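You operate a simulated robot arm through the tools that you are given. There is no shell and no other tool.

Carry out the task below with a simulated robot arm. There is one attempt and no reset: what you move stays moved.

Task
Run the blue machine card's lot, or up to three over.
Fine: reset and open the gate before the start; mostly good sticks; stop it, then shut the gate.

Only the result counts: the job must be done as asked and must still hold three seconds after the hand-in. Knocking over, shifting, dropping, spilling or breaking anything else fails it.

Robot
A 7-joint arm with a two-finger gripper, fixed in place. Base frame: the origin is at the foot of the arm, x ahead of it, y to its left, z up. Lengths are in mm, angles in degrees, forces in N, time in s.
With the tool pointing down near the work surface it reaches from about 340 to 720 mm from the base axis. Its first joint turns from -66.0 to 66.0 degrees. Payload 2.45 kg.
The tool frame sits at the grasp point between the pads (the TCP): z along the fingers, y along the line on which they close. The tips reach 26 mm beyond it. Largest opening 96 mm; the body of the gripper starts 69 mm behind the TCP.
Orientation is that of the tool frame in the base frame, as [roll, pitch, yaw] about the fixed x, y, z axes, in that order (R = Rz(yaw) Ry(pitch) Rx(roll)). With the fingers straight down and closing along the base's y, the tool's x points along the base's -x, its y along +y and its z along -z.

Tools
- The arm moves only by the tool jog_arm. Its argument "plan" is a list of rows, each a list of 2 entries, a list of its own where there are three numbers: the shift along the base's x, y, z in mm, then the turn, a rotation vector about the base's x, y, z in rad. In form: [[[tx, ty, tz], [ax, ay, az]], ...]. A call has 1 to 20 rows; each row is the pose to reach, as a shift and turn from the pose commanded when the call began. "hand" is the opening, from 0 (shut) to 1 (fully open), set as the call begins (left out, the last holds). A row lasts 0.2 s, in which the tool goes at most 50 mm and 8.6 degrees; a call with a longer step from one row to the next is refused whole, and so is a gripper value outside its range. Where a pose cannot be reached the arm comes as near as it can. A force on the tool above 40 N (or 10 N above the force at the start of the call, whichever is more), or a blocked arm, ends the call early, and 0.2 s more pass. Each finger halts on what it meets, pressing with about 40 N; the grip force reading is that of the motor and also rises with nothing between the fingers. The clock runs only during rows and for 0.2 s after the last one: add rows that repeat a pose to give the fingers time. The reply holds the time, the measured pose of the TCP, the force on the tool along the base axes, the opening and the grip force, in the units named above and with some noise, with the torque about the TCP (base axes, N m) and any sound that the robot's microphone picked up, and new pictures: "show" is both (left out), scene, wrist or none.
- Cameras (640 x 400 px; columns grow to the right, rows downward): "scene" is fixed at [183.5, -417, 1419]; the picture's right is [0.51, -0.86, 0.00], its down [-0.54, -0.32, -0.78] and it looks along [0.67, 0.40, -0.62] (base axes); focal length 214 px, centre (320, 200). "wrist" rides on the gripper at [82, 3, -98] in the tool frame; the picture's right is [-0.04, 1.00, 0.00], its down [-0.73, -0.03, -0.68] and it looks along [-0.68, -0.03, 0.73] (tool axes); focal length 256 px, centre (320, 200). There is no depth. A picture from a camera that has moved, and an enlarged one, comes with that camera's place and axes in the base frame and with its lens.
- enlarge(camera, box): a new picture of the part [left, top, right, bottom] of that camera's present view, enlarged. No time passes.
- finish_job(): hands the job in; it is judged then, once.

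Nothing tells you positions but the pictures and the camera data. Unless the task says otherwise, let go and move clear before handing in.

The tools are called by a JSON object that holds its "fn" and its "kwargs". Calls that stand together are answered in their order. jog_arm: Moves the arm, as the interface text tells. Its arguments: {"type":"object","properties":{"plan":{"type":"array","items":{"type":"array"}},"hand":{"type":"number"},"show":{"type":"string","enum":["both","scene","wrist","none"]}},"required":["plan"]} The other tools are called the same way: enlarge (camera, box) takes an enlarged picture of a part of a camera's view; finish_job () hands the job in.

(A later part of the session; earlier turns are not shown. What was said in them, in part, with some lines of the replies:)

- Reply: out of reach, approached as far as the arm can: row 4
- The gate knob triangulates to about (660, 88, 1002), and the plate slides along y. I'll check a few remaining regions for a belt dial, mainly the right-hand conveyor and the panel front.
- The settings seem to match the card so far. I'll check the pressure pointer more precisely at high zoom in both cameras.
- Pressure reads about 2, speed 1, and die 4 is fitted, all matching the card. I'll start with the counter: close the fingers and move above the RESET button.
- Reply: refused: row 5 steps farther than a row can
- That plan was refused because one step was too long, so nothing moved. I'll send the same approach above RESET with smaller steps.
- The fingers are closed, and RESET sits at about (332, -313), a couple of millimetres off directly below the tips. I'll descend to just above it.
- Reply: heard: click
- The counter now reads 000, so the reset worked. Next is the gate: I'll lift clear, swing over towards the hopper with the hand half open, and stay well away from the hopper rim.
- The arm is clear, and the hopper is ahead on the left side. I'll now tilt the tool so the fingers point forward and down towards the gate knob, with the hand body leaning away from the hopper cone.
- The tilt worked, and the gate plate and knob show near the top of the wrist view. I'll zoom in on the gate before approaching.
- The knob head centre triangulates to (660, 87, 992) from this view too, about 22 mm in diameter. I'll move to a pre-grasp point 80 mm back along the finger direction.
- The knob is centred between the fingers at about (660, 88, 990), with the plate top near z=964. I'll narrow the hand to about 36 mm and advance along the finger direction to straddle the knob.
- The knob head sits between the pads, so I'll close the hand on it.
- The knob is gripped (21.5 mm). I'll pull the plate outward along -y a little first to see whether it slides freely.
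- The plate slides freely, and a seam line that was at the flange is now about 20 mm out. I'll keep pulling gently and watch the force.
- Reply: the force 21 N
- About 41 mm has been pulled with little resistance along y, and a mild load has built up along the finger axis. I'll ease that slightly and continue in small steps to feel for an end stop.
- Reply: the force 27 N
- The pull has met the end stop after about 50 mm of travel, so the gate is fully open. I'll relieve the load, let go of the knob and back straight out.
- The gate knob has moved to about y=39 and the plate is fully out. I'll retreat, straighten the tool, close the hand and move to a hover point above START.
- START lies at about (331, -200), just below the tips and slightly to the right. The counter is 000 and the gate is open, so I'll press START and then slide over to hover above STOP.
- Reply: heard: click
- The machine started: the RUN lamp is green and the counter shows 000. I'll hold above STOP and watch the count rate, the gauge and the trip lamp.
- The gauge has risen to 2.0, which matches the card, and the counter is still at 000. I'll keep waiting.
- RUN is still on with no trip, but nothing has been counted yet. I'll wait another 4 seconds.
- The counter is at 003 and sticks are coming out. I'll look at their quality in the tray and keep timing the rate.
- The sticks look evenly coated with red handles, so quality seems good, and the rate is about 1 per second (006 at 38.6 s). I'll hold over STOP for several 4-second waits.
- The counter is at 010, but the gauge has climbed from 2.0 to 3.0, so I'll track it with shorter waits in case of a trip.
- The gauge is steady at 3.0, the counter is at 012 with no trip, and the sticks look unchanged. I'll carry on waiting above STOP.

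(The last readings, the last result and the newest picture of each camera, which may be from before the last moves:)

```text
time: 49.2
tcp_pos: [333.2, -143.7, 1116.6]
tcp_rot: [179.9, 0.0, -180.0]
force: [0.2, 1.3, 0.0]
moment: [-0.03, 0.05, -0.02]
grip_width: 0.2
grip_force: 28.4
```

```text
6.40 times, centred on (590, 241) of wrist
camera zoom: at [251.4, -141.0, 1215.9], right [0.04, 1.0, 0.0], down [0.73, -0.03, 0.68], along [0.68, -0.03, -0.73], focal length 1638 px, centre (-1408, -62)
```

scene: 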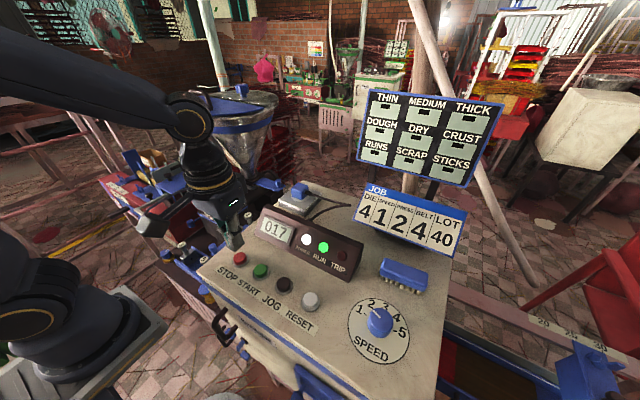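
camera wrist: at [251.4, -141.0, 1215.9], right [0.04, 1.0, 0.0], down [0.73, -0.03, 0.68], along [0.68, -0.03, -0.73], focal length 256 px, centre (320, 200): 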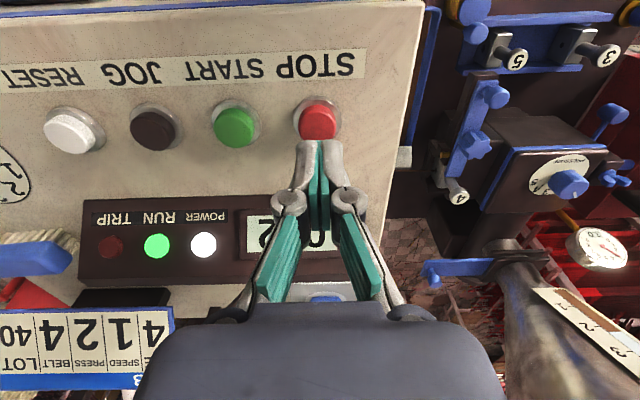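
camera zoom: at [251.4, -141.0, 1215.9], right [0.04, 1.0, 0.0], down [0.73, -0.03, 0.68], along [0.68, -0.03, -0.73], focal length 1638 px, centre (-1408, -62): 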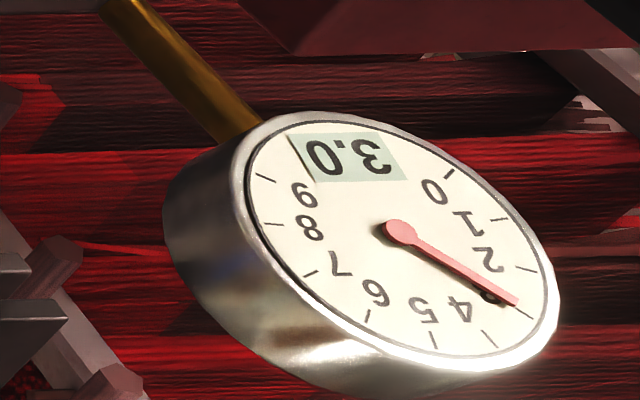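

The counter is at 017 at 49.2 s, with steady pressure and no trip. I'll keep waiting.

{"fn": "jog_arm", "kwargs": {"plan": [[[0, 0, 0], [0, 0, 0]], [[0, 0, 0], [0, 0, 0]], [[0, 0, 0], [0, 0, 0]], [[0, 0, 0], [0, 0, 0]], [[0, 0, 0], [0, 0, 0]], [[0, 0, 0], [0, 0, 0]], [[0, 0, 0], [0, 0, 0]], [[0, 0, 0], [0, 0, 0]], [[0, 0, 0], [0, 0, 0]], [[0, 0, 0], [0, 0, 0]], [[0, 0, 0], [0, 0, 0]], [[0, 0, 0], [0, 0, 0]], [[0, 0, 0], [0, 0, 0]], [[0, 0, 0], [0, 0, 0]], [[0, 0, 0], [0, 0, 0]], [[0, 0, 0], [0, 0, 0]], [[0, 0, 0], [0, 0, 0]], [[0, 0, 0], [0, 0, 0]], [[0, 0, 0], [0, 0, 0]], [[0, 0, 0], [0, 0, 0]]], "show": "scene"}}

{"fn": "enlarge", "kwargs": {"camera": "scene", "box": [240, 200, 400, 300]}}

{"fn": "enlarge", "kwargs": {"camera": "scene", "box": [430, 320, 558, 400]}}

```text
time: 53.4
tcp_pos: [333.4, -142.5, 1117.6]
tcp_rot: [179.9, 0.0, -180.0]
force: [0.1, -0.6, -0.1]
moment: [0.0, -0.04, -0.02]
grip_width: 0.0
grip_force: 28.3
```

scene: 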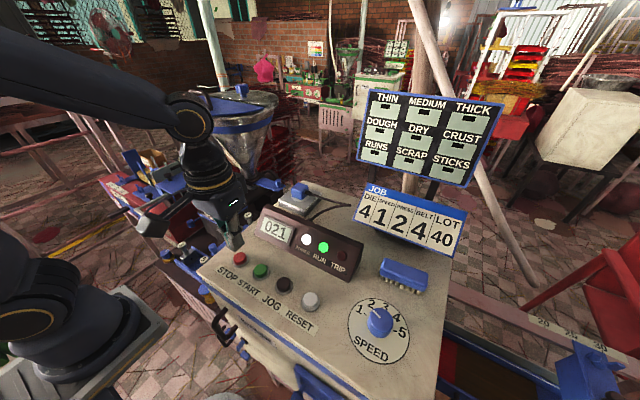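

```text
4.00 times, centred on (320, 250) of scene
camera zoom: at [183.5, -417.0, 1419.0], right [0.51, -0.86, 0.0], down [-0.54, -0.32, -0.78], along [0.67, 0.4, -0.62], focal length 858 px, centre (320, 0)
```

zoom: 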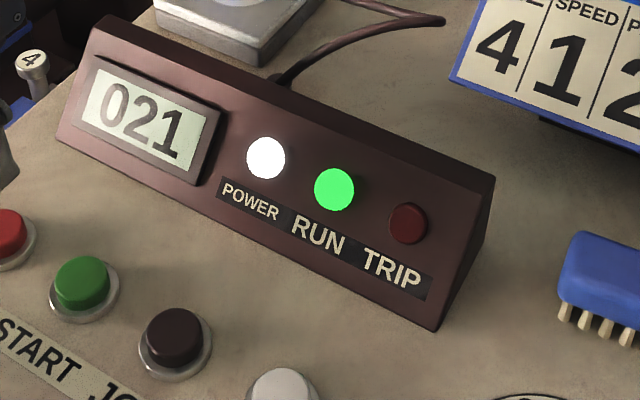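

```text
5.00 times, centred on (494, 360) of scene
camera zoom: at [183.5, -417.0, 1419.0], right [0.51, -0.86, 0.0], down [-0.54, -0.32, -0.78], along [0.67, 0.4, -0.62], focal length 1072 px, centre (-550, -600)
```

zoom: 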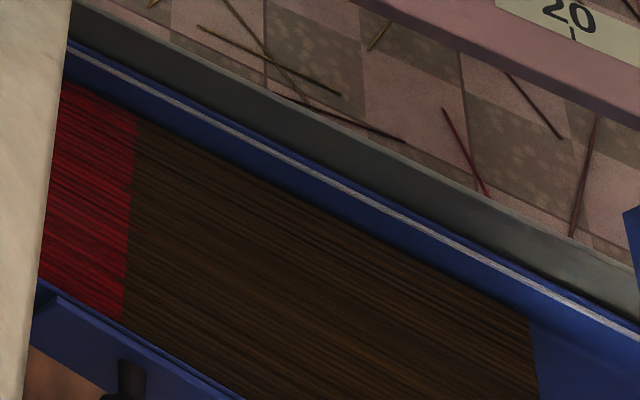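

The counter is at 021 at 53.4 s and the pile is growing steadily, so I'll continue waiting.

{"fn": "jog_arm", "kwargs": {"plan": [[[0, 0, 0], [0, 0, 0]], [[0, 0, 0], [0, 0, 0]], [[0, 0, 0], [0, 0, 0]], [[0, 0, 0], [0, 0, 0]], [[0, 0, 0], [0, 0, 0]], [[0, 0, 0], [0, 0, 0]], [[0, 0, 0], [0, 0, 0]], [[0, 0, 0], [0, 0, 0]], [[0, 0, 0], [0, 0, 0]], [[0, 0, 0], [0, 0, 0]], [[0, 0, 0], [0, 0, 0]], [[0, 0, 0], [0, 0, 0]], [[0, 0, 0], [0, 0, 0]], [[0, 0, 0], [0, 0, 0]], [[0, 0, 0], [0, 0, 0]], [[0, 0, 0], [0, 0, 0]], [[0, 0, 0], [0, 0, 0]], [[0, 0, 0], [0, 0, 0]], [[0, 0, 0], [0, 0, 0]], [[0, 0, 0], [0, 0, 0]]], "show": "scene"}}

{"fn": "enlarge", "kwargs": {"camera": "scene", "box": [240, 200, 400, 300]}}

{"fn": "enlarge", "kwargs": {"camera": "wrist", "box": [540, 210, 640, 272]}}

```text
time: 57.6
tcp_pos: [333.2, -142.9, 1117.8]
tcp_rot: [180.0, 0.0, 180.0]
force: [0.2, -0.4, -0.2]
moment: [0.01, -0.03, 0.02]
grip_width: 0.1
grip_force: 28.9
```

scene: 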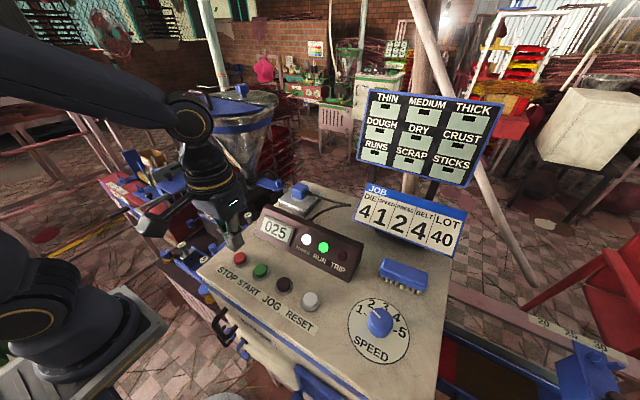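

```text
4.00 times, centred on (320, 250) of scene
camera zoom: at [183.5, -417.0, 1419.0], right [0.51, -0.86, 0.0], down [-0.54, -0.32, -0.78], along [0.67, 0.4, -0.62], focal length 858 px, centre (320, 0)
```

zoom: 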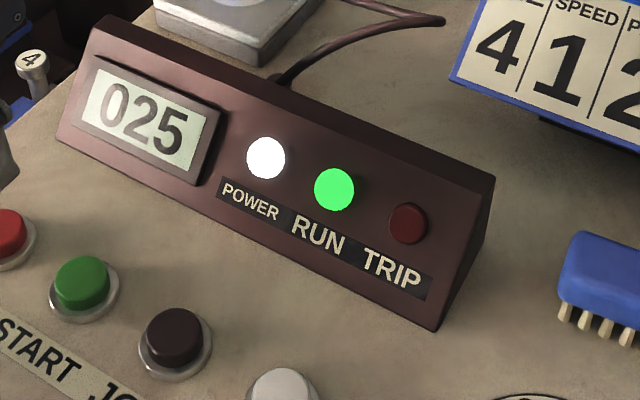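

```text
6.40 times, centred on (590, 241) of wrist
camera zoom: at [251.4, -141.0, 1215.9], right [0.04, 1.0, 0.0], down [0.73, -0.03, 0.68], along [0.68, -0.03, -0.73], focal length 1638 px, centre (-1408, -62)
```

zoom: 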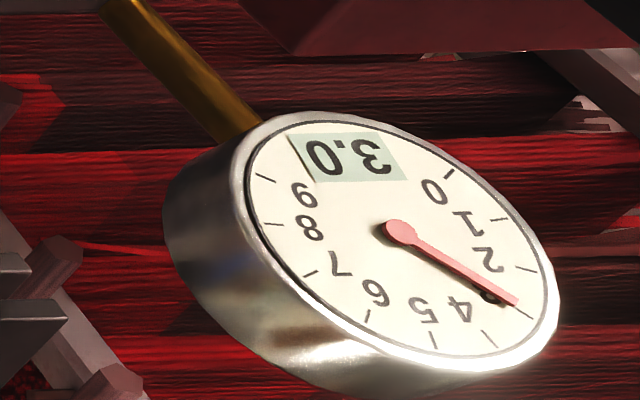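

The counter is at 025 at 57.6 s and everything is steady. I'll continue.

{"fn": "jog_arm", "kwargs": {"plan": [[[0, 0, 0], [0, 0, 0]], [[0, 0, 0], [0, 0, 0]], [[0, 0, 0], [0, 0, 0]], [[0, 0, 0], [0, 0, 0]], [[0, 0, 0], [0, 0, 0]], [[0, 0, 0], [0, 0, 0]], [[0, 0, 0], [0, 0, 0]], [[0, 0, 0], [0, 0, 0]], [[0, 0, 0], [0, 0, 0]], [[0, 0, 0], [0, 0, 0]], [[0, 0, 0], [0, 0, 0]], [[0, 0, 0], [0, 0, 0]], [[0, 0, 0], [0, 0, 0]], [[0, 0, 0], [0, 0, 0]], [[0, 0, 0], [0, 0, 0]], [[0, 0, 0], [0, 0, 0]], [[0, 0, 0], [0, 0, 0]], [[0, 0, 0], [0, 0, 0]], [[0, 0, 0], [0, 0, 0]], [[0, 0, 0], [0, 0, 0]]], "show": "scene"}}

{"fn": "enlarge", "kwargs": {"camera": "scene", "box": [240, 200, 400, 300]}}

```text
time: 61.8
tcp_pos: [334.0, -143.3, 1118.1]
tcp_rot: [-179.9, 0.0, -180.0]
force: [0.1, 0.5, 0.5]
moment: [0.02, -0.01, -0.01]
grip_width: 0.3
grip_force: 28.7
```

scene: 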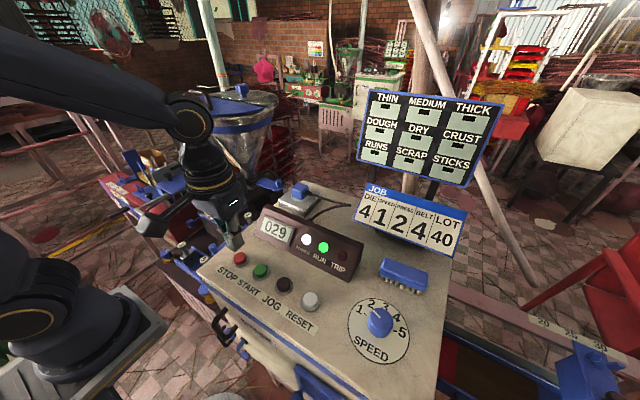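

```text
4.00 times, centred on (320, 250) of scene
camera zoom: at [183.5, -417.0, 1419.0], right [0.51, -0.86, 0.0], down [-0.54, -0.32, -0.78], along [0.67, 0.4, -0.62], focal length 858 px, centre (320, 0)
```

zoom: 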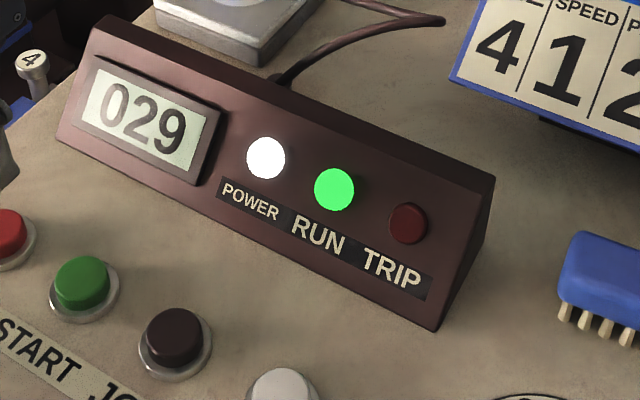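

The counter is at 029 at 61.8 s. I'll wait another 4 seconds.

{"fn": "jog_arm", "kwargs": {"plan": [[[0, 0, 0], [0, 0, 0]], [[0, 0, 0], [0, 0, 0]], [[0, 0, 0], [0, 0, 0]], [[0, 0, 0], [0, 0, 0]], [[0, 0, 0], [0, 0, 0]], [[0, 0, 0], [0, 0, 0]], [[0, 0, 0], [0, 0, 0]], [[0, 0, 0], [0, 0, 0]], [[0, 0, 0], [0, 0, 0]], [[0, 0, 0], [0, 0, 0]], [[0, 0, 0], [0, 0, 0]], [[0, 0, 0], [0, 0, 0]], [[0, 0, 0], [0, 0, 0]], [[0, 0, 0], [0, 0, 0]], [[0, 0, 0], [0, 0, 0]], [[0, 0, 0], [0, 0, 0]], [[0, 0, 0], [0, 0, 0]], [[0, 0, 0], [0, 0, 0]], [[0, 0, 0], [0, 0, 0]], [[0, 0, 0], [0, 0, 0]]], "show": "scene"}}

{"fn": "enlarge", "kwargs": {"camera": "scene", "box": [240, 200, 400, 300]}}

{"fn": "enlarge", "kwargs": {"camera": "scene", "box": [430, 320, 558, 400]}}

```text
time: 66.0
tcp_pos: [333.0, -142.8, 1118.4]
tcp_rot: [-180.0, 0.0, 179.9]
force: [-0.5, 0.6, -0.3]
moment: [0.01, 0.0, 0.04]
grip_width: 0.0
grip_force: 28.6
```

scene: 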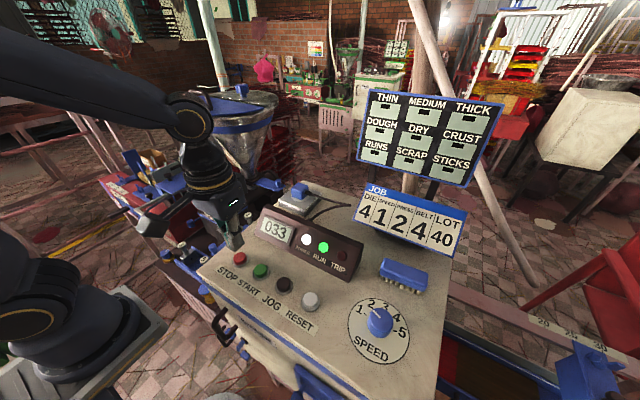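

```text
4.00 times, centred on (320, 250) of scene
camera zoom: at [183.5, -417.0, 1419.0], right [0.51, -0.86, 0.0], down [-0.54, -0.32, -0.78], along [0.67, 0.4, -0.62], focal length 858 px, centre (320, 0)
```

zoom: 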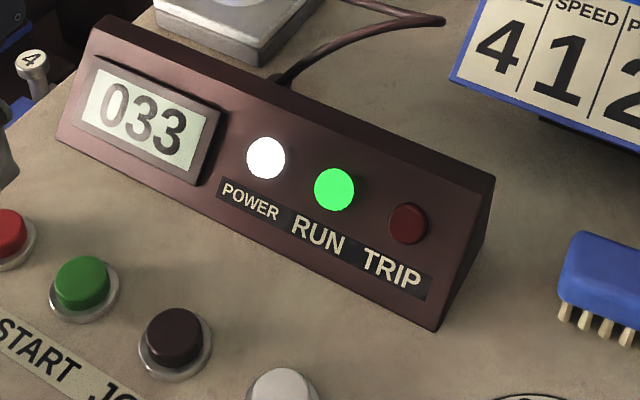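

```text
5.00 times, centred on (494, 360) of scene
camera zoom: at [183.5, -417.0, 1419.0], right [0.51, -0.86, 0.0], down [-0.54, -0.32, -0.78], along [0.67, 0.4, -0.62], focal length 1072 px, centre (-550, -600)
```

zoom: 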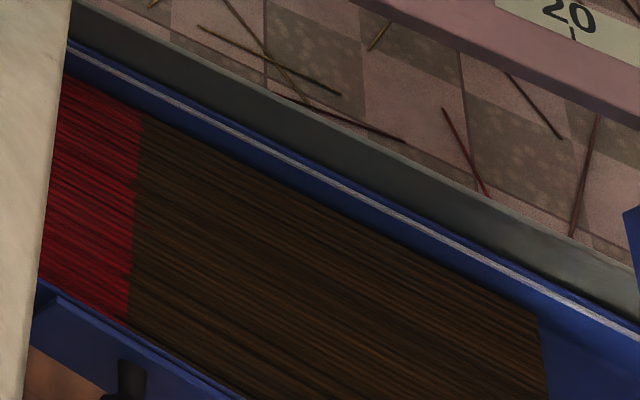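

The counter is at 033 at 66.0 s, at about 1 per second. I'll wait about 4 more seconds and then shorten the waits to catch 40 or 41.

{"fn": "jog_arm", "kwargs": {"plan": [[[0, 0, 0], [0, 0, 0]], [[0, 0, 0], [0, 0, 0]], [[0, 0, 0], [0, 0, 0]], [[0, 0, 0], [0, 0, 0]], [[0, 0, 0], [0, 0, 0]], [[0, 0, 0], [0, 0, 0]], [[0, 0, 0], [0, 0, 0]], [[0, 0, 0], [0, 0, 0]], [[0, 0, 0], [0, 0, 0]], [[0, 0, 0], [0, 0, 0]], [[0, 0, 0], [0, 0, 0]], [[0, 0, 0], [0, 0, 0]], [[0, 0, 0], [0, 0, 0]], [[0, 0, 0], [0, 0, 0]], [[0, 0, 0], [0, 0, 0]], [[0, 0, 0], [0, 0, 0]], [[0, 0, 0], [0, 0, 0]], [[0, 0, 0], [0, 0, 0]], [[0, 0, 0], [0, 0, 0]], [[0, 0, 0], [0, 0, 0]]], "show": "both"}}

{"fn": "enlarge", "kwargs": {"camera": "scene", "box": [240, 200, 400, 300]}}

{"fn": "enlarge", "kwargs": {"camera": "wrist", "box": [200, 60, 440, 210]}}

```text
time: 70.2
tcp_pos: [333.3, -143.9, 1117.1]
tcp_rot: [-180.0, 0.0, -180.0]
force: [0.0, 0.1, -0.1]
moment: [0.07, -0.03, 0.03]
grip_width: 0.0
grip_force: 28.4
camera wrist: at [251.4, -141.0, 1215.9], right [0.04, 1.0, 0.0], down [0.73, -0.03, 0.68], along [0.68, -0.03, -0.73], focal length 256 px, centre (320, 200)
```

scene: 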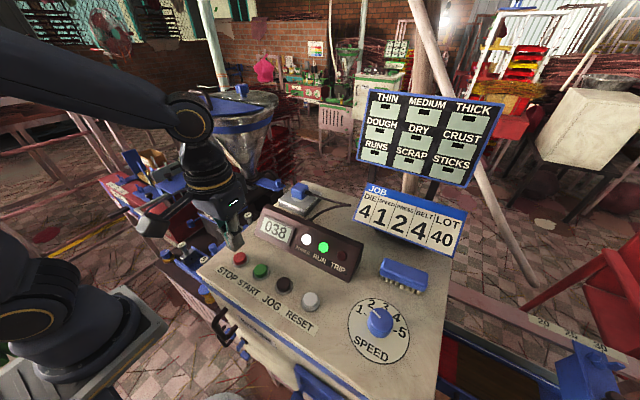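
wrist: 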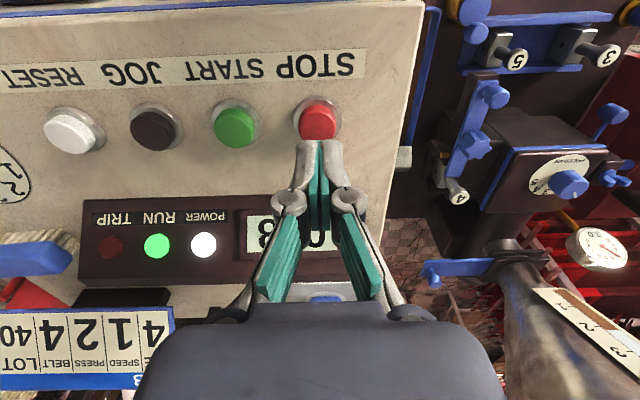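

```text
4.00 times, centred on (320, 250) of scene
camera zoom: at [183.5, -417.0, 1419.0], right [0.51, -0.86, 0.0], down [-0.54, -0.32, -0.78], along [0.67, 0.4, -0.62], focal length 858 px, centre (320, 0)
```

zoom: 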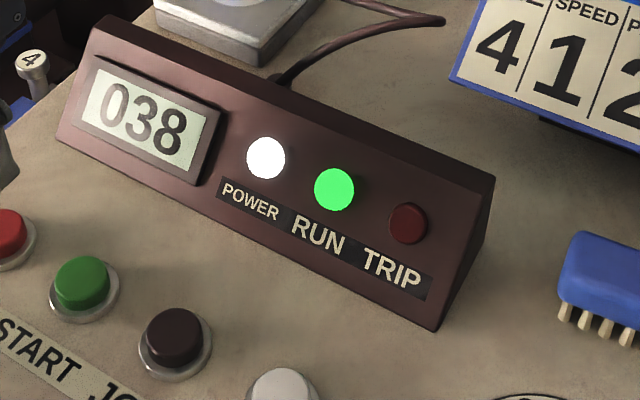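

```text
2.67 times, centred on (320, 135) of wrist
camera zoom: at [251.4, -141.0, 1215.9], right [0.04, 1.0, 0.0], down [0.73, -0.03, 0.68], along [0.68, -0.03, -0.73], focal length 683 px, centre (320, 373)
```

zoom: 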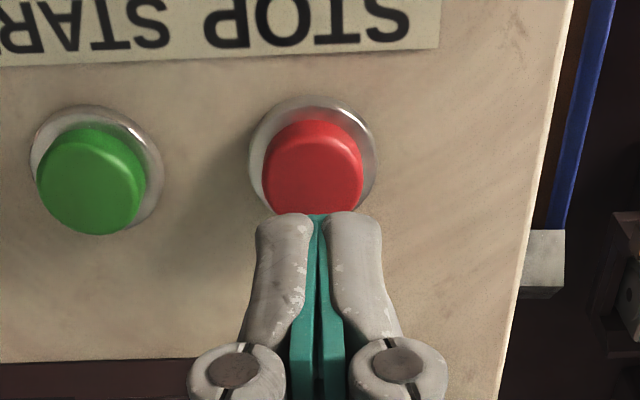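

The counter is at 038 at 70.2 s. I'll wait 2.2 s, then check before pressing STOP.

{"fn": "jog_arm", "kwargs": {"plan": [[[0, 0, 0], [0, 0, 0]], [[0, 0, 0], [0, 0, 0]], [[0, 0, 0], [0, 0, 0]], [[0, 0, 0], [0, 0, 0]], [[0, 0, 0], [0, 0, 0]], [[0, 0, 0], [0, 0, 0]], [[0, 0, 0], [0, 0, 0]], [[0, 0, 0], [0, 0, 0]], [[0, 0, 0], [0, 0, 0]], [[0, 0, 0], [0, 0, 0]]], "show": "scene"}}

{"fn": "enlarge", "kwargs": {"camera": "scene", "box": [240, 200, 400, 300]}}

```text
time: 72.4
tcp_pos: [333.0, -144.1, 1118.0]
tcp_rot: [-180.0, 0.0, 180.0]
force: [-0.3, -0.1, 0.6]
moment: [0.0, 0.04, 0.02]
grip_width: 0.0
grip_force: 28.2
```

scene: 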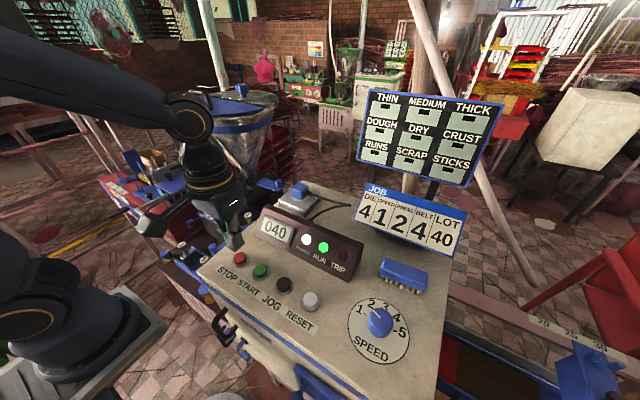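

```text
4.00 times, centred on (320, 250) of scene
camera zoom: at [183.5, -417.0, 1419.0], right [0.51, -0.86, 0.0], down [-0.54, -0.32, -0.78], along [0.67, 0.4, -0.62], focal length 858 px, centre (320, 0)
```

zoom: 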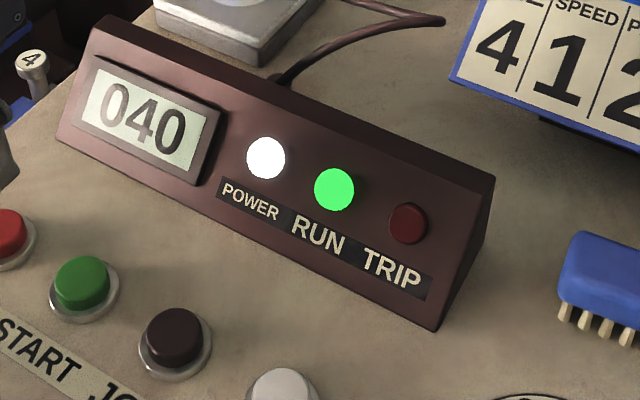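

The counter reads 040, so I'll press STOP now and lift off.

{"fn": "jog_arm", "kwargs": {"plan": [[[-1, -1, -32], [0, 0, 0]], [[-1, -1, -32], [0, 0, 0]], [[-1, -1, 0], [0, 0, 0]]], "show": "both"}}

{"fn": "enlarge", "kwargs": {"camera": "scene", "box": [240, 200, 400, 300]}}

```text
time: 73.2
tcp_pos: [329.4, -144.2, 1117.7]
tcp_rot: [180.0, 0.0, 179.9]
force: [-0.6, 0.2, -0.1]
moment: [-0.02, -0.03, 0.03]
grip_width: 0.0
grip_force: 28.3
heard: click
camera wrist: at [248.8, -141.7, 1216.0], right [0.04, 1.0, 0.0], down [0.73, -0.03, 0.68], along [0.68, -0.03, -0.73], focal length 256 px, centre (320, 200)
```

scene: 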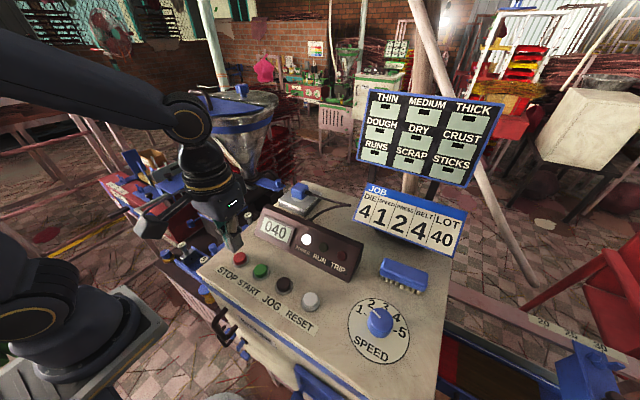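
wrist: 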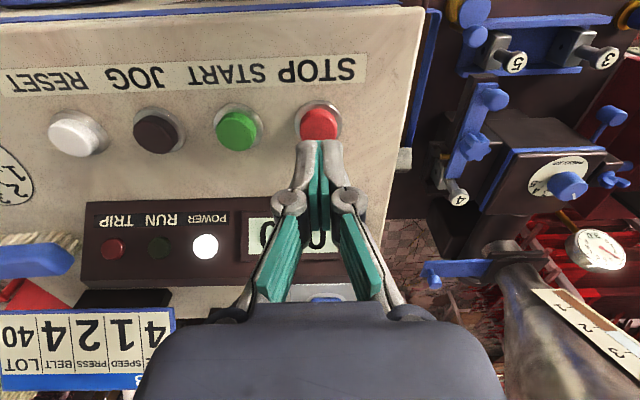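

```text
4.00 times, centred on (320, 250) of scene
camera zoom: at [183.5, -417.0, 1419.0], right [0.51, -0.86, 0.0], down [-0.54, -0.32, -0.78], along [0.67, 0.4, -0.62], focal length 858 px, centre (320, 0)
```

zoom: 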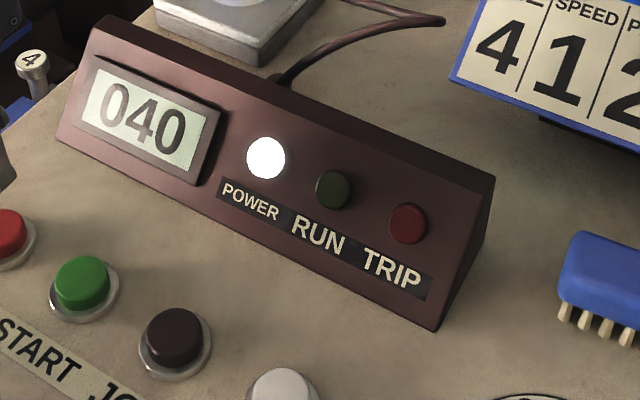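

The machine stopped with the counter at 040 and RUN off. Next is shutting the gate: I'll return to the tilted pre-grasp pose in front of the gate knob, which is now at about y=39, with the hand part-open.

{"fn": "jog_arm", "kwargs": {"plan": [[[0, 5, 35], [0, 0, 0]], [[12, 20, 65], [0, 0, 0]], [[30, 40, 90], [0, 0, 0]], [[55, 60, 95], [0, 0, 0]], [[80, 80, 97], [0.0304, -0.1136, 0.0837]], [[105, 95, 97], [0.0609, -0.2272, 0.1673]], [[130, 110, 95], [0.0913, -0.3409, 0.251]], [[155, 125, 90], [0.1217, -0.4545, 0.3346]], [[180, 138, 80], [0.1522, -0.5681, 0.4183]], [[200, 143, 72], [0.1826, -0.6817, 0.5019]], [[220, 146, 45], [0.1826, -0.6817, 0.5019]], [[240, 149, 15], [0.1826, -0.6817, 0.5019]], [[260, 151, -20], [0.1826, -0.6817, 0.5019]], [[276.5, 153, -55], [0.1826, -0.6817, 0.5019]]], "hand": 0.375, "show": "both"}}

{"fn": "enlarge", "kwargs": {"camera": "wrist", "box": [200, 40, 440, 190]}}

{"fn": "enlarge", "kwargs": {"camera": "scene", "box": [220, 155, 300, 205]}}

{"fn": "enlarge", "kwargs": {"camera": "scene", "box": [240, 200, 400, 300]}}

```text
time: 76.2
tcp_pos: [608.3, 6.2, 1061.1]
tcp_rot: [-179.8, 40.0, -150.1]
force: [0.3, 0.1, 0.5]
moment: [0.01, -0.03, 0.01]
grip_width: 36.0
grip_force: 0.0
camera wrist: at [497.6, -53.8, 1082.8], right [-0.47, 0.88, 0.02], down [0.12, 0.04, 0.99], along [0.87, 0.47, -0.13], focal length 256 px, centre (320, 200)
```

scene: 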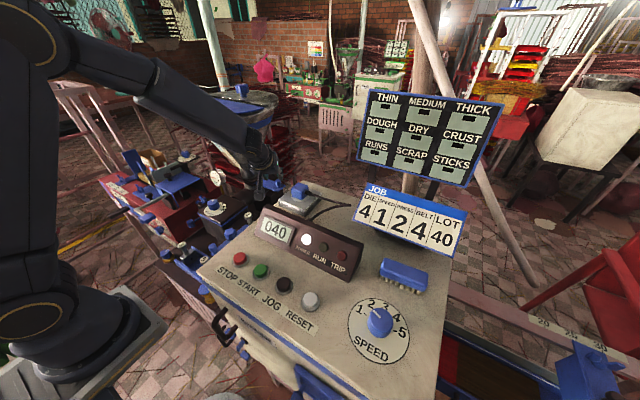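
wrist: 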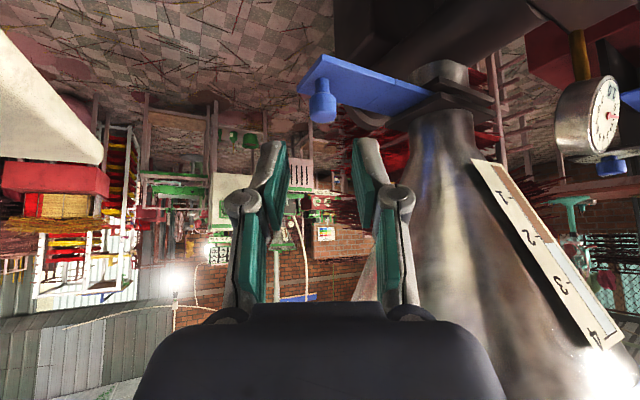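

```text
2.67 times, centred on (320, 115) of wrist
camera zoom: at [497.6, -53.8, 1082.8], right [-0.47, 0.88, 0.02], down [0.12, 0.04, 0.99], along [0.87, 0.47, -0.13], focal length 683 px, centre (320, 427)
```

zoom: 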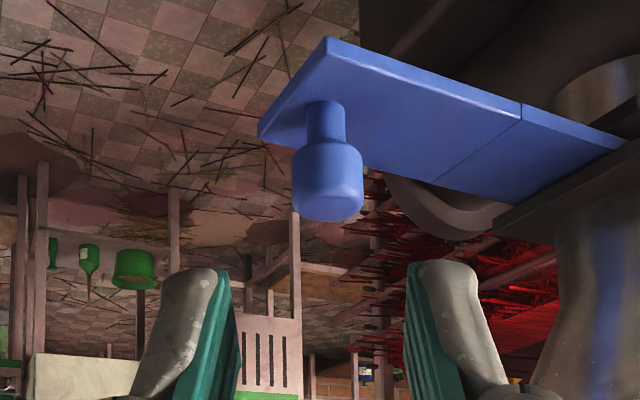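

```text
8.00 times, centred on (260, 180) of scene
camera zoom: at [183.5, -417.0, 1419.0], right [0.51, -0.86, 0.0], down [-0.54, -0.32, -0.78], along [0.67, 0.4, -0.62], focal length 1716 px, centre (800, 360)
```

zoom: 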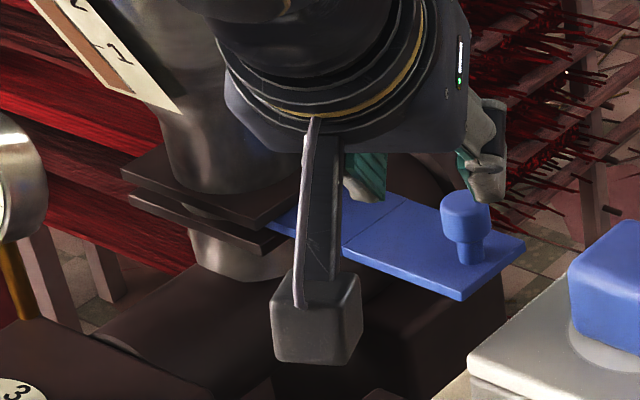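

```text
4.00 times, centred on (320, 250) of scene
camera zoom: at [183.5, -417.0, 1419.0], right [0.51, -0.86, 0.0], down [-0.54, -0.32, -0.78], along [0.67, 0.4, -0.62], focal length 858 px, centre (320, 0)
```

zoom: 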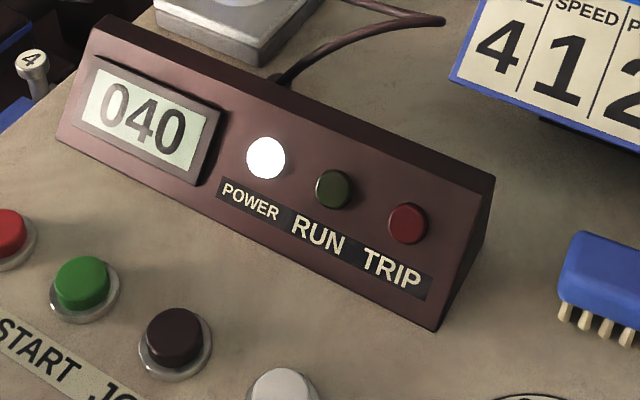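

The knob is centred in view at about (660, 38, 988). I'll advance along the finger direction to straddle it.

{"fn": "jog_arm", "kwargs": {"plan": [[[8, 7, -11], [0, 0, 0]], [[16, 12, -22], [0, 0, 0]], [[24, 17, -33], [0, 0, 0]], [[32, 21.5, -44], [0, 0, 0]], [[38, 25, -52], [0, 0, 0]], [[44, 28.5, -60], [0, 0, 0]]], "show": "wrist"}}

{"fn": "enlarge", "kwargs": {"camera": "wrist", "box": [220, 80, 420, 205]}}

```text
time: 77.6
tcp_pos: [651.6, 34.9, 1001.1]
tcp_rot: [-180.0, 39.9, -150.1]
force: [-0.1, -0.4, 0.7]
moment: [0.01, 0.03, 0.04]
grip_width: 36.1
grip_force: 0.1
camera wrist: at [541.4, -24.8, 1024.4], right [-0.47, 0.88, 0.03], down [0.12, 0.04, 0.99], along [0.87, 0.47, -0.13], focal length 256 px, centre (320, 200)
```

wrist: 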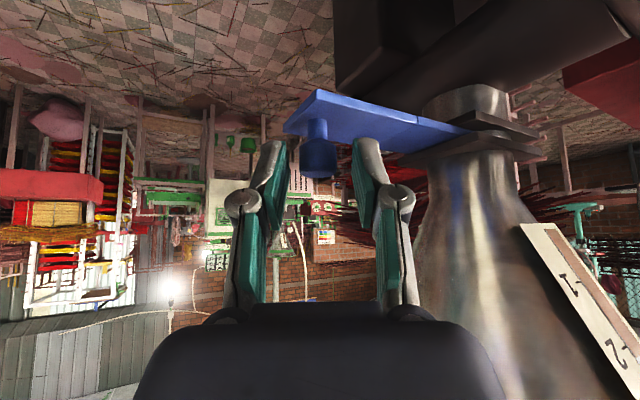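

```text
3.20 times, centred on (320, 142) of wrist
camera zoom: at [541.4, -24.8, 1024.4], right [-0.47, 0.88, 0.03], down [0.12, 0.04, 0.99], along [0.87, 0.47, -0.13], focal length 819 px, centre (320, 384)
```

zoom: 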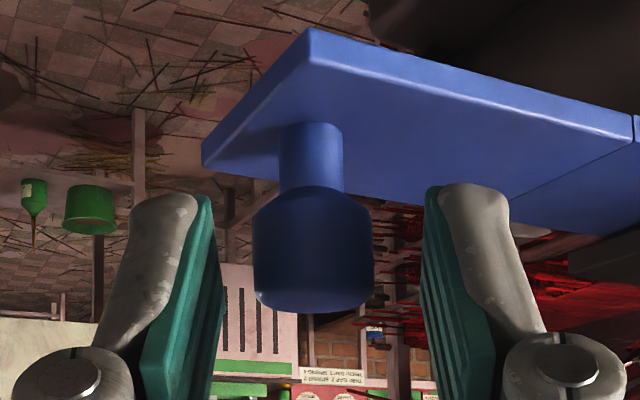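

The knob is between the pads, about 1.5 mm off centre. I'll nudge over and grip it.

{"fn": "jog_arm", "kwargs": {"plan": [[[0.5, -1.3, 0], [0, 0, 0]]], "show": "none"}}

{"fn": "jog_arm", "kwargs": {"plan": [[[0, 0, 0], [0, 0, 0]], [[0, 0, 0], [0, 0, 0]], [[0, 0, 0], [0, 0, 0]], [[0, 0, 0], [0, 0, 0]]], "hand": 0, "show": "none"}}

{"fn": "jog_arm", "kwargs": {"plan": [[[0, 4, 0], [0, 0, 0]], [[0, 8, 0], [0, 0, 0]], [[0, 12, 0], [0, 0, 0]], [[0, 16, 0], [0, 0, 0]], [[0, 20, 0], [0, 0, 0]]], "show": "wrist"}}

```text
time: 78.0
tcp_pos: [651.8, 34.8, 1001.6]
tcp_rot: [-180.0, 40.0, -150.0]
force: [0.1, 0.5, 0.3]
moment: [0.0, 0.01, -0.01]
grip_width: 35.5
grip_force: 0.1
```

```text
time: 79.0
tcp_pos: [652.9, 34.5, 1002.3]
tcp_rot: [-179.9, 39.9, -150.1]
force: [5.0, -0.5, -1.3]
moment: [-0.03, -0.07, -0.07]
grip_width: 21.6
grip_force: 44.9
```

```text
time: 80.2
tcp_pos: [653.0, 56.4, 1001.8]
tcp_rot: [-180.0, 40.0, -150.0]
force: [2.9, -0.6, -0.7]
moment: [-0.07, 0.28, 0.03]
grip_width: 21.5
grip_force: 45.1
camera wrist: at [541.9, -5.1, 1024.4], right [-0.47, 0.88, 0.03], down [0.12, 0.04, 0.99], along [0.87, 0.47, -0.13], focal length 256 px, centre (320, 200)
```

wrist: 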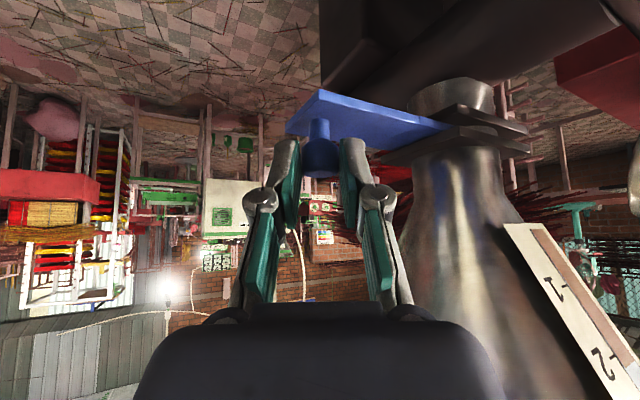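

The plate is sliding in, with TCP y now about 56. I'll continue to push it towards the original shut position near y=84.

{"fn": "jog_arm", "kwargs": {"plan": [[[0, 4, 0], [0, 0, 0]], [[0, 8, 0], [0, 0, 0]], [[0, 12, 0], [0, 0, 0]], [[0, 16, 0], [0, 0, 0]], [[0, 20, 0], [0, 0, 0]], [[0, 23, 0], [0, 0, 0]]], "show": "wrist"}}

{"fn": "enlarge", "kwargs": {"camera": "wrist", "box": [280, 60, 520, 210]}}

{"fn": "enlarge", "kwargs": {"camera": "scene", "box": [220, 155, 300, 205]}}

```text
time: 81.6
tcp_pos: [651.6, 77.8, 1000.6]
tcp_rot: [-180.0, 40.0, -149.9]
force: [2.8, -1.5, -1.4]
moment: [0.04, -0.25, 0.04]
grip_width: 21.7
grip_force: 45.1
camera wrist: at [541.8, 17.6, 1024.4], right [-0.47, 0.88, 0.03], down [0.12, 0.04, 0.99], along [0.87, 0.47, -0.13], focal length 256 px, centre (320, 200)
```

wrist: 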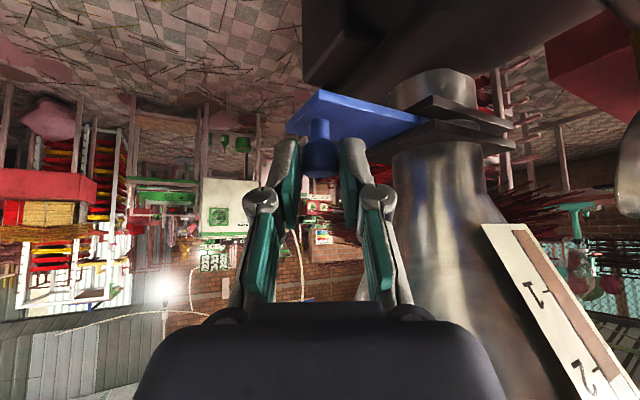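

```text
2.67 times, centred on (400, 135) of wrist
camera zoom: at [541.8, 17.6, 1024.4], right [-0.47, 0.88, 0.03], down [0.12, 0.04, 0.99], along [0.87, 0.47, -0.13], focal length 683 px, centre (107, 373)
```

zoom: 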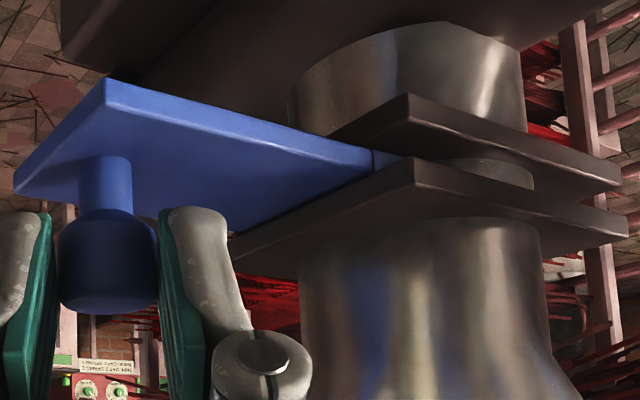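

```text
8.00 times, centred on (260, 180) of scene
camera zoom: at [183.6, -417.0, 1418.9], right [0.51, -0.86, 0.0], down [-0.54, -0.32, -0.78], along [0.67, 0.4, -0.62], focal length 1716 px, centre (800, 360)
```

zoom: 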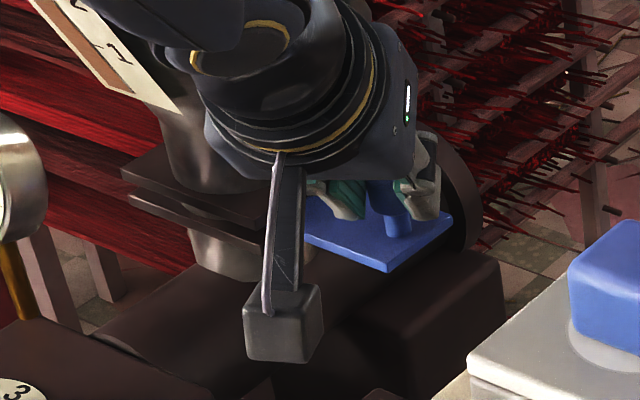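

The seam line is only a few millimetres outside the flange now. I'll push on in 2 mm steps to reach the shut stop.

{"fn": "jog_arm", "kwargs": {"plan": [[[0, 2, 0], [0, 0, 0]], [[0, 4, 0], [0, 0, 0]], [[0, 5.5, 0], [0, 0, 0]], [[0, 7, 0], [0, 0, 0]], [[0, 7, 0], [0, 0, 0]]], "show": "wrist"}}

{"fn": "enlarge", "kwargs": {"camera": "wrist", "box": [280, 60, 520, 210]}}

```text
time: 82.8
tcp_pos: [652.0, 83.9, 1000.2]
tcp_rot: [-180.0, 40.0, -150.1]
force: [7.7, -1.8, -6.5]
moment: [0.12, -0.5, -0.09]
grip_width: 21.4
grip_force: 44.9
camera wrist: at [541.8, 23.9, 1024.5], right [-0.47, 0.88, 0.03], down [0.12, 0.04, 0.99], along [0.87, 0.47, -0.13], focal length 256 px, centre (320, 200)
```

wrist: 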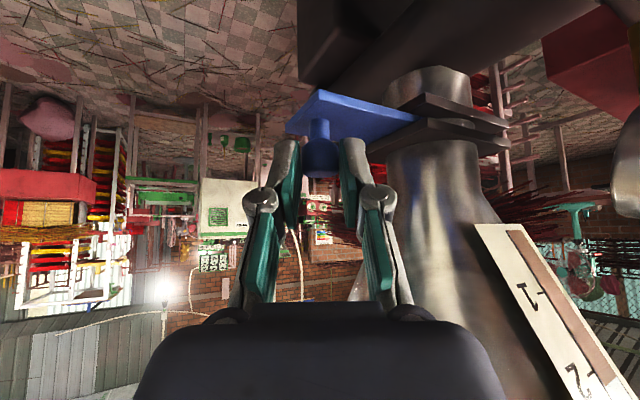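

```text
2.67 times, centred on (400, 135) of wrist
camera zoom: at [541.8, 23.9, 1024.5], right [-0.47, 0.88, 0.03], down [0.12, 0.04, 0.99], along [0.87, 0.47, -0.13], focal length 683 px, centre (107, 373)
```

zoom: 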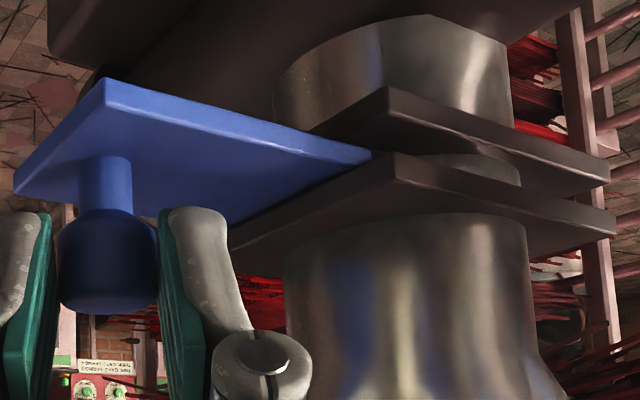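

The seam is back at the flange, matching the original shut position (y≈84). I'll press slightly further to confirm the stop.

{"fn": "jog_arm", "kwargs": {"plan": [[[0, 1.2, 0], [0, 0, 0]], [[0, 2.4, 0], [0, 0, 0]], [[0, 2.4, 0], [0, 0, 0]]], "show": "wrist"}}

{"fn": "enlarge", "kwargs": {"camera": "wrist", "box": [280, 60, 520, 210]}}

```text
time: 83.6
tcp_pos: [651.5, 85.2, 1001.3]
tcp_rot: [180.0, 39.9, -150.3]
force: [-5.4, -19.1, -2.4]
moment: [-0.27, 0.11, -0.36]
grip_width: 21.7
grip_force: 44.8
camera wrist: at [541.6, 24.4, 1024.8], right [-0.47, 0.88, 0.03], down [0.13, 0.04, 0.99], along [0.87, 0.47, -0.13], focal length 256 px, centre (320, 200)
```

wrist: 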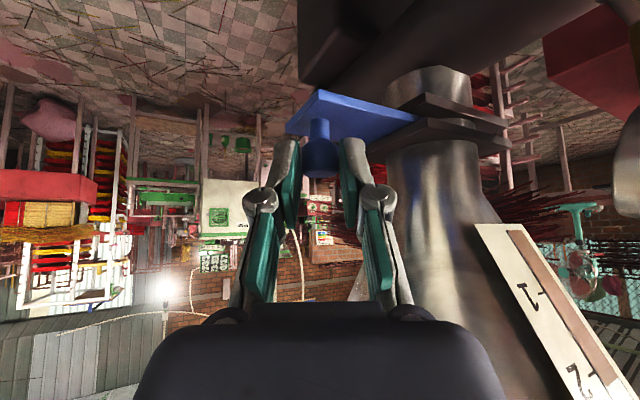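

```text
2.67 times, centred on (400, 135) of wrist
camera zoom: at [541.6, 24.4, 1024.8], right [-0.47, 0.88, 0.03], down [0.13, 0.04, 0.99], along [0.87, 0.47, -0.13], focal length 683 px, centre (107, 373)
```

zoom: 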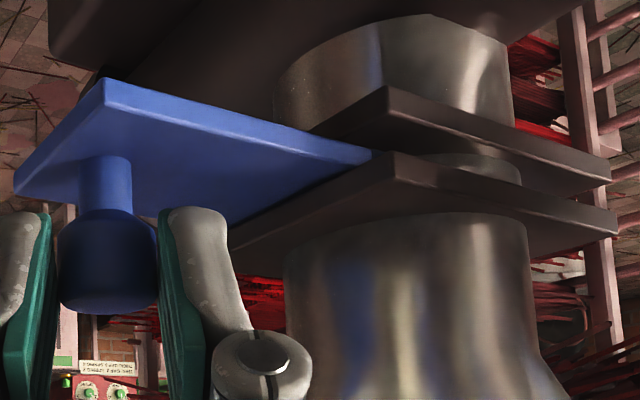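

The stop is felt with 19 N of resistance, so the gate is fully shut. I'll ease the load, release the knob and back out.

{"fn": "jog_arm", "kwargs": {"plan": [[[0, -1, 0], [0, 0, 0]], [[0, -1.5, 0], [0, 0, 0]]], "show": "none"}}

{"fn": "jog_arm", "kwargs": {"plan": [[[0, 0, 0], [0, 0, 0]], [[0, 0, 0], [0, 0, 0]], [[0, 0, 0], [0, 0, 0]], [[-8.5, -4.8, 11.5], [0, 0, 0]], [[-17, -9.6, 23], [0, 0, 0]], [[-28, -16, 38], [0, 0, 0]], [[-45, -25.5, 61], [0, 0, 0]], [[-67, -42, 92], [0, 0, 0]], [[-90, -58, 124], [0, 0, 0]], [[-112, -75, 155], [0, 0, 0]]], "hand": 0.375, "show": "both"}}

{"fn": "enlarge", "kwargs": {"camera": "wrist", "box": [280, 0, 440, 100]}}

{"fn": "enlarge", "kwargs": {"camera": "scene", "box": [230, 160, 294, 200]}}

{"fn": "enlarge", "kwargs": {"camera": "scene", "box": [240, 200, 400, 300]}}

```text
time: 84.2
tcp_pos: [653.3, 84.4, 1001.3]
tcp_rot: [-179.9, 39.9, -150.1]
force: [-3.2, -15.7, -0.9]
moment: [-0.82, 1.03, -0.25]
grip_width: 21.6
grip_force: 44.8
```

```text
time: 86.4
tcp_pos: [538.1, 12.6, 1157.3]
tcp_rot: [-180.0, 39.9, -150.0]
force: [0.3, 0.2, 0.5]
moment: [-0.03, -0.03, -0.01]
grip_width: 35.7
grip_force: 0.2
camera wrist: at [427.9, -48.8, 1180.1], right [-0.47, 0.88, 0.03], down [0.12, 0.04, 0.99], along [0.87, 0.47, -0.13], focal length 256 px, centre (320, 200)
```

scene: 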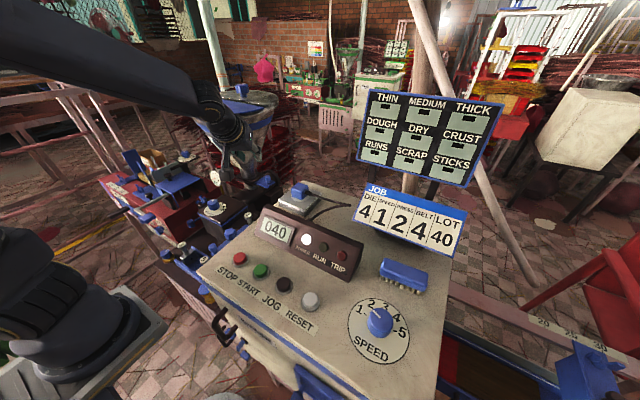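
wrist: 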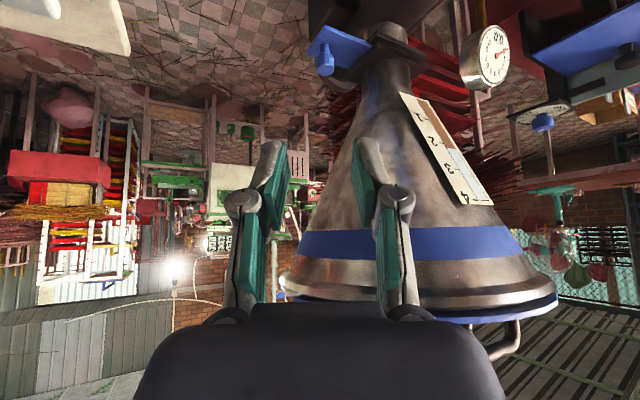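

```text
4.00 times, centred on (360, 50) of wrist
camera zoom: at [427.9, -48.8, 1180.1], right [-0.47, 0.88, 0.03], down [0.12, 0.04, 0.99], along [0.87, 0.47, -0.13], focal length 1024 px, centre (160, 800)
```

zoom: 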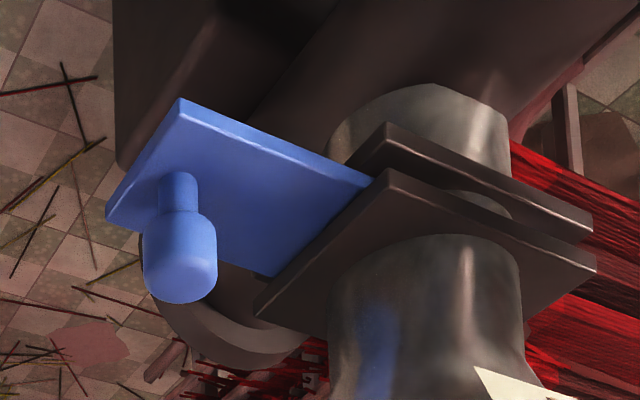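

```text
10.00 times, centred on (262, 180) of scene
camera zoom: at [183.5, -417.0, 1419.0], right [0.51, -0.86, 0.0], down [-0.54, -0.32, -0.78], along [0.67, 0.4, -0.62], focal length 2145 px, centre (900, 400)
```

zoom: 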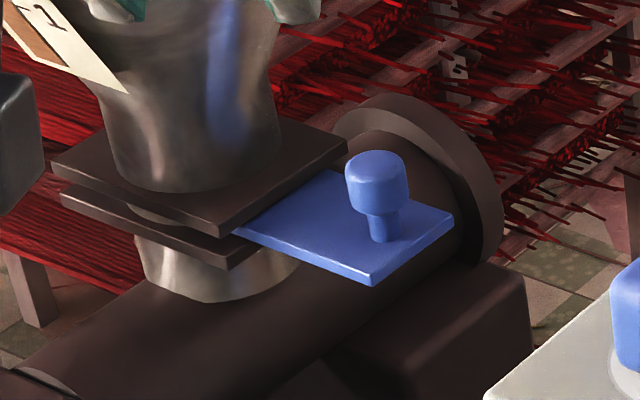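

```text
4.00 times, centred on (320, 250) of scene
camera zoom: at [183.5, -417.0, 1419.0], right [0.51, -0.86, 0.0], down [-0.54, -0.32, -0.78], along [0.67, 0.4, -0.62], focal length 858 px, centre (320, 0)
```

zoom: 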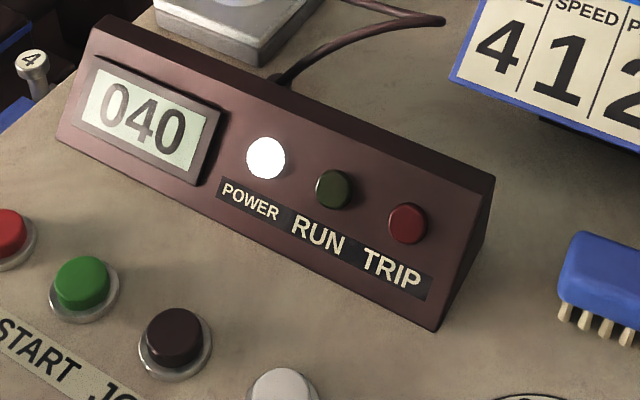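

The gate plate matches its original shut position, the counter holds at 040 and RUN is off. I'll move the arm further clear and do one last check.

{"fn": "jog_arm", "kwargs": {"plan": [[[-20, -12, 30], [-0.0304, 0.1136, -0.0837]], [[-40, -25, 60], [-0.0609, 0.2272, -0.1673]], [[-55, -38, 85], [-0.0913, 0.3409, -0.251]], [[-70, -50, 105], [-0.1217, 0.4545, -0.3346]], [[-85, -62, 120], [-0.1522, 0.5681, -0.4183]], [[-98, -75, 135], [-0.1826, 0.6817, -0.5019]], [[-98, -75, 135], [-0.1826, 0.6817, -0.5019]]], "show": "both"}}

{"fn": "enlarge", "kwargs": {"camera": "scene", "box": [430, 320, 558, 400]}}

{"fn": "enlarge", "kwargs": {"camera": "scene", "box": [240, 200, 400, 300]}}

```text
time: 88.0
tcp_pos: [441.8, -62.9, 1290.5]
tcp_rot: [-180.0, -0.1, 179.9]
force: [-0.2, 0.0, -0.4]
moment: [-0.02, 0.03, 0.01]
grip_width: 35.8
grip_force: 0.0
camera wrist: at [360.0, -60.4, 1389.4], right [0.04, 1.0, 0.0], down [0.73, -0.03, 0.68], along [0.68, -0.03, -0.74], focal length 256 px, centre (320, 200)
```

scene: 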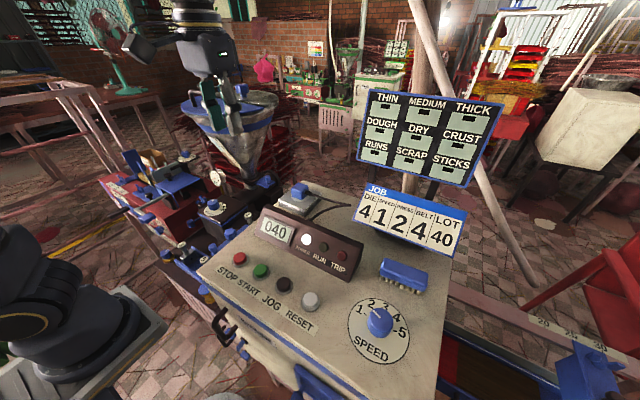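
wrist: 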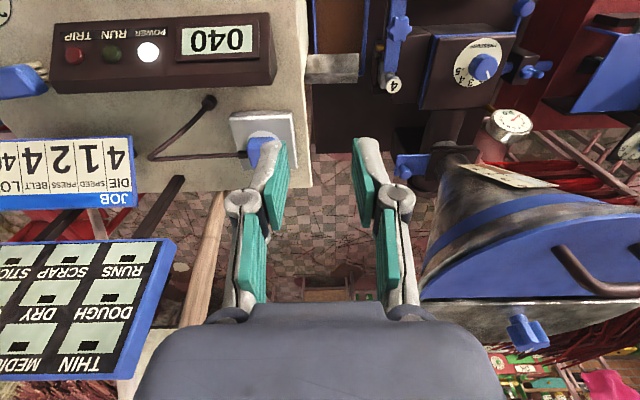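

```text
5.00 times, centred on (494, 360) of scene
camera zoom: at [183.5, -417.0, 1419.0], right [0.51, -0.86, 0.0], down [-0.54, -0.32, -0.78], along [0.67, 0.4, -0.62], focal length 1072 px, centre (-550, -600)
```

zoom: 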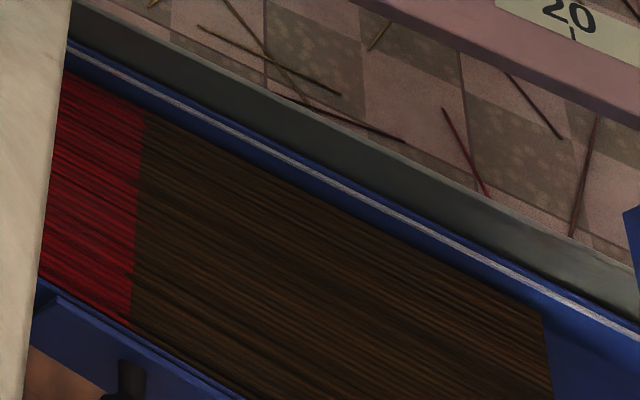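

```text
4.00 times, centred on (320, 250) of scene
camera zoom: at [183.5, -417.0, 1419.0], right [0.51, -0.86, 0.0], down [-0.54, -0.32, -0.78], along [0.67, 0.4, -0.62], focal length 858 px, centre (320, 0)
```

zoom: 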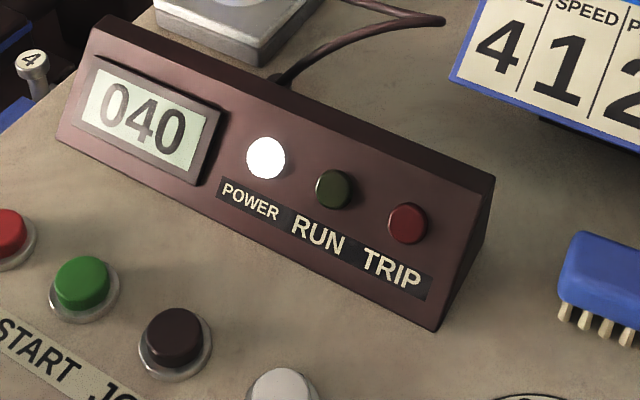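

The counter holds at 040, RUN is off with no trip, and the gate is shut. The tray is full of evenly coated sticks and the arm is clear, so I'm handing the job in.

{"fn": "finish_job", "kwargs": {}}

```text
The job is handed in.
```

I ran the blue card's lot: the counter stopped at 040, within the 40 to 43 allowed, and I've handed the job in.

- **Before the start:** I reset the counter from 112 to 000, then pulled the hopper gate fully open.
- **Settings:** die 4, speed 1 and pressure 2 already matched the card, so I changed nothing. I never found a belt control, so I couldn't check belt 4.
- **The run:** it made about one stick per second and never tripped. The gauge read 2.0 early on, then held at 3.0 for the rest of the run. The sticks in the tray looked evenly coated, but I had no direct count of good against scrap.
- **After the run:** I pressed STOP at 040 and the RUN lamp went out. I then pushed the gate back in until it hit its stop, at its original position.

The arm let go of the gate and moved clear before the hand-in, and nothing else in view looked disturbed.
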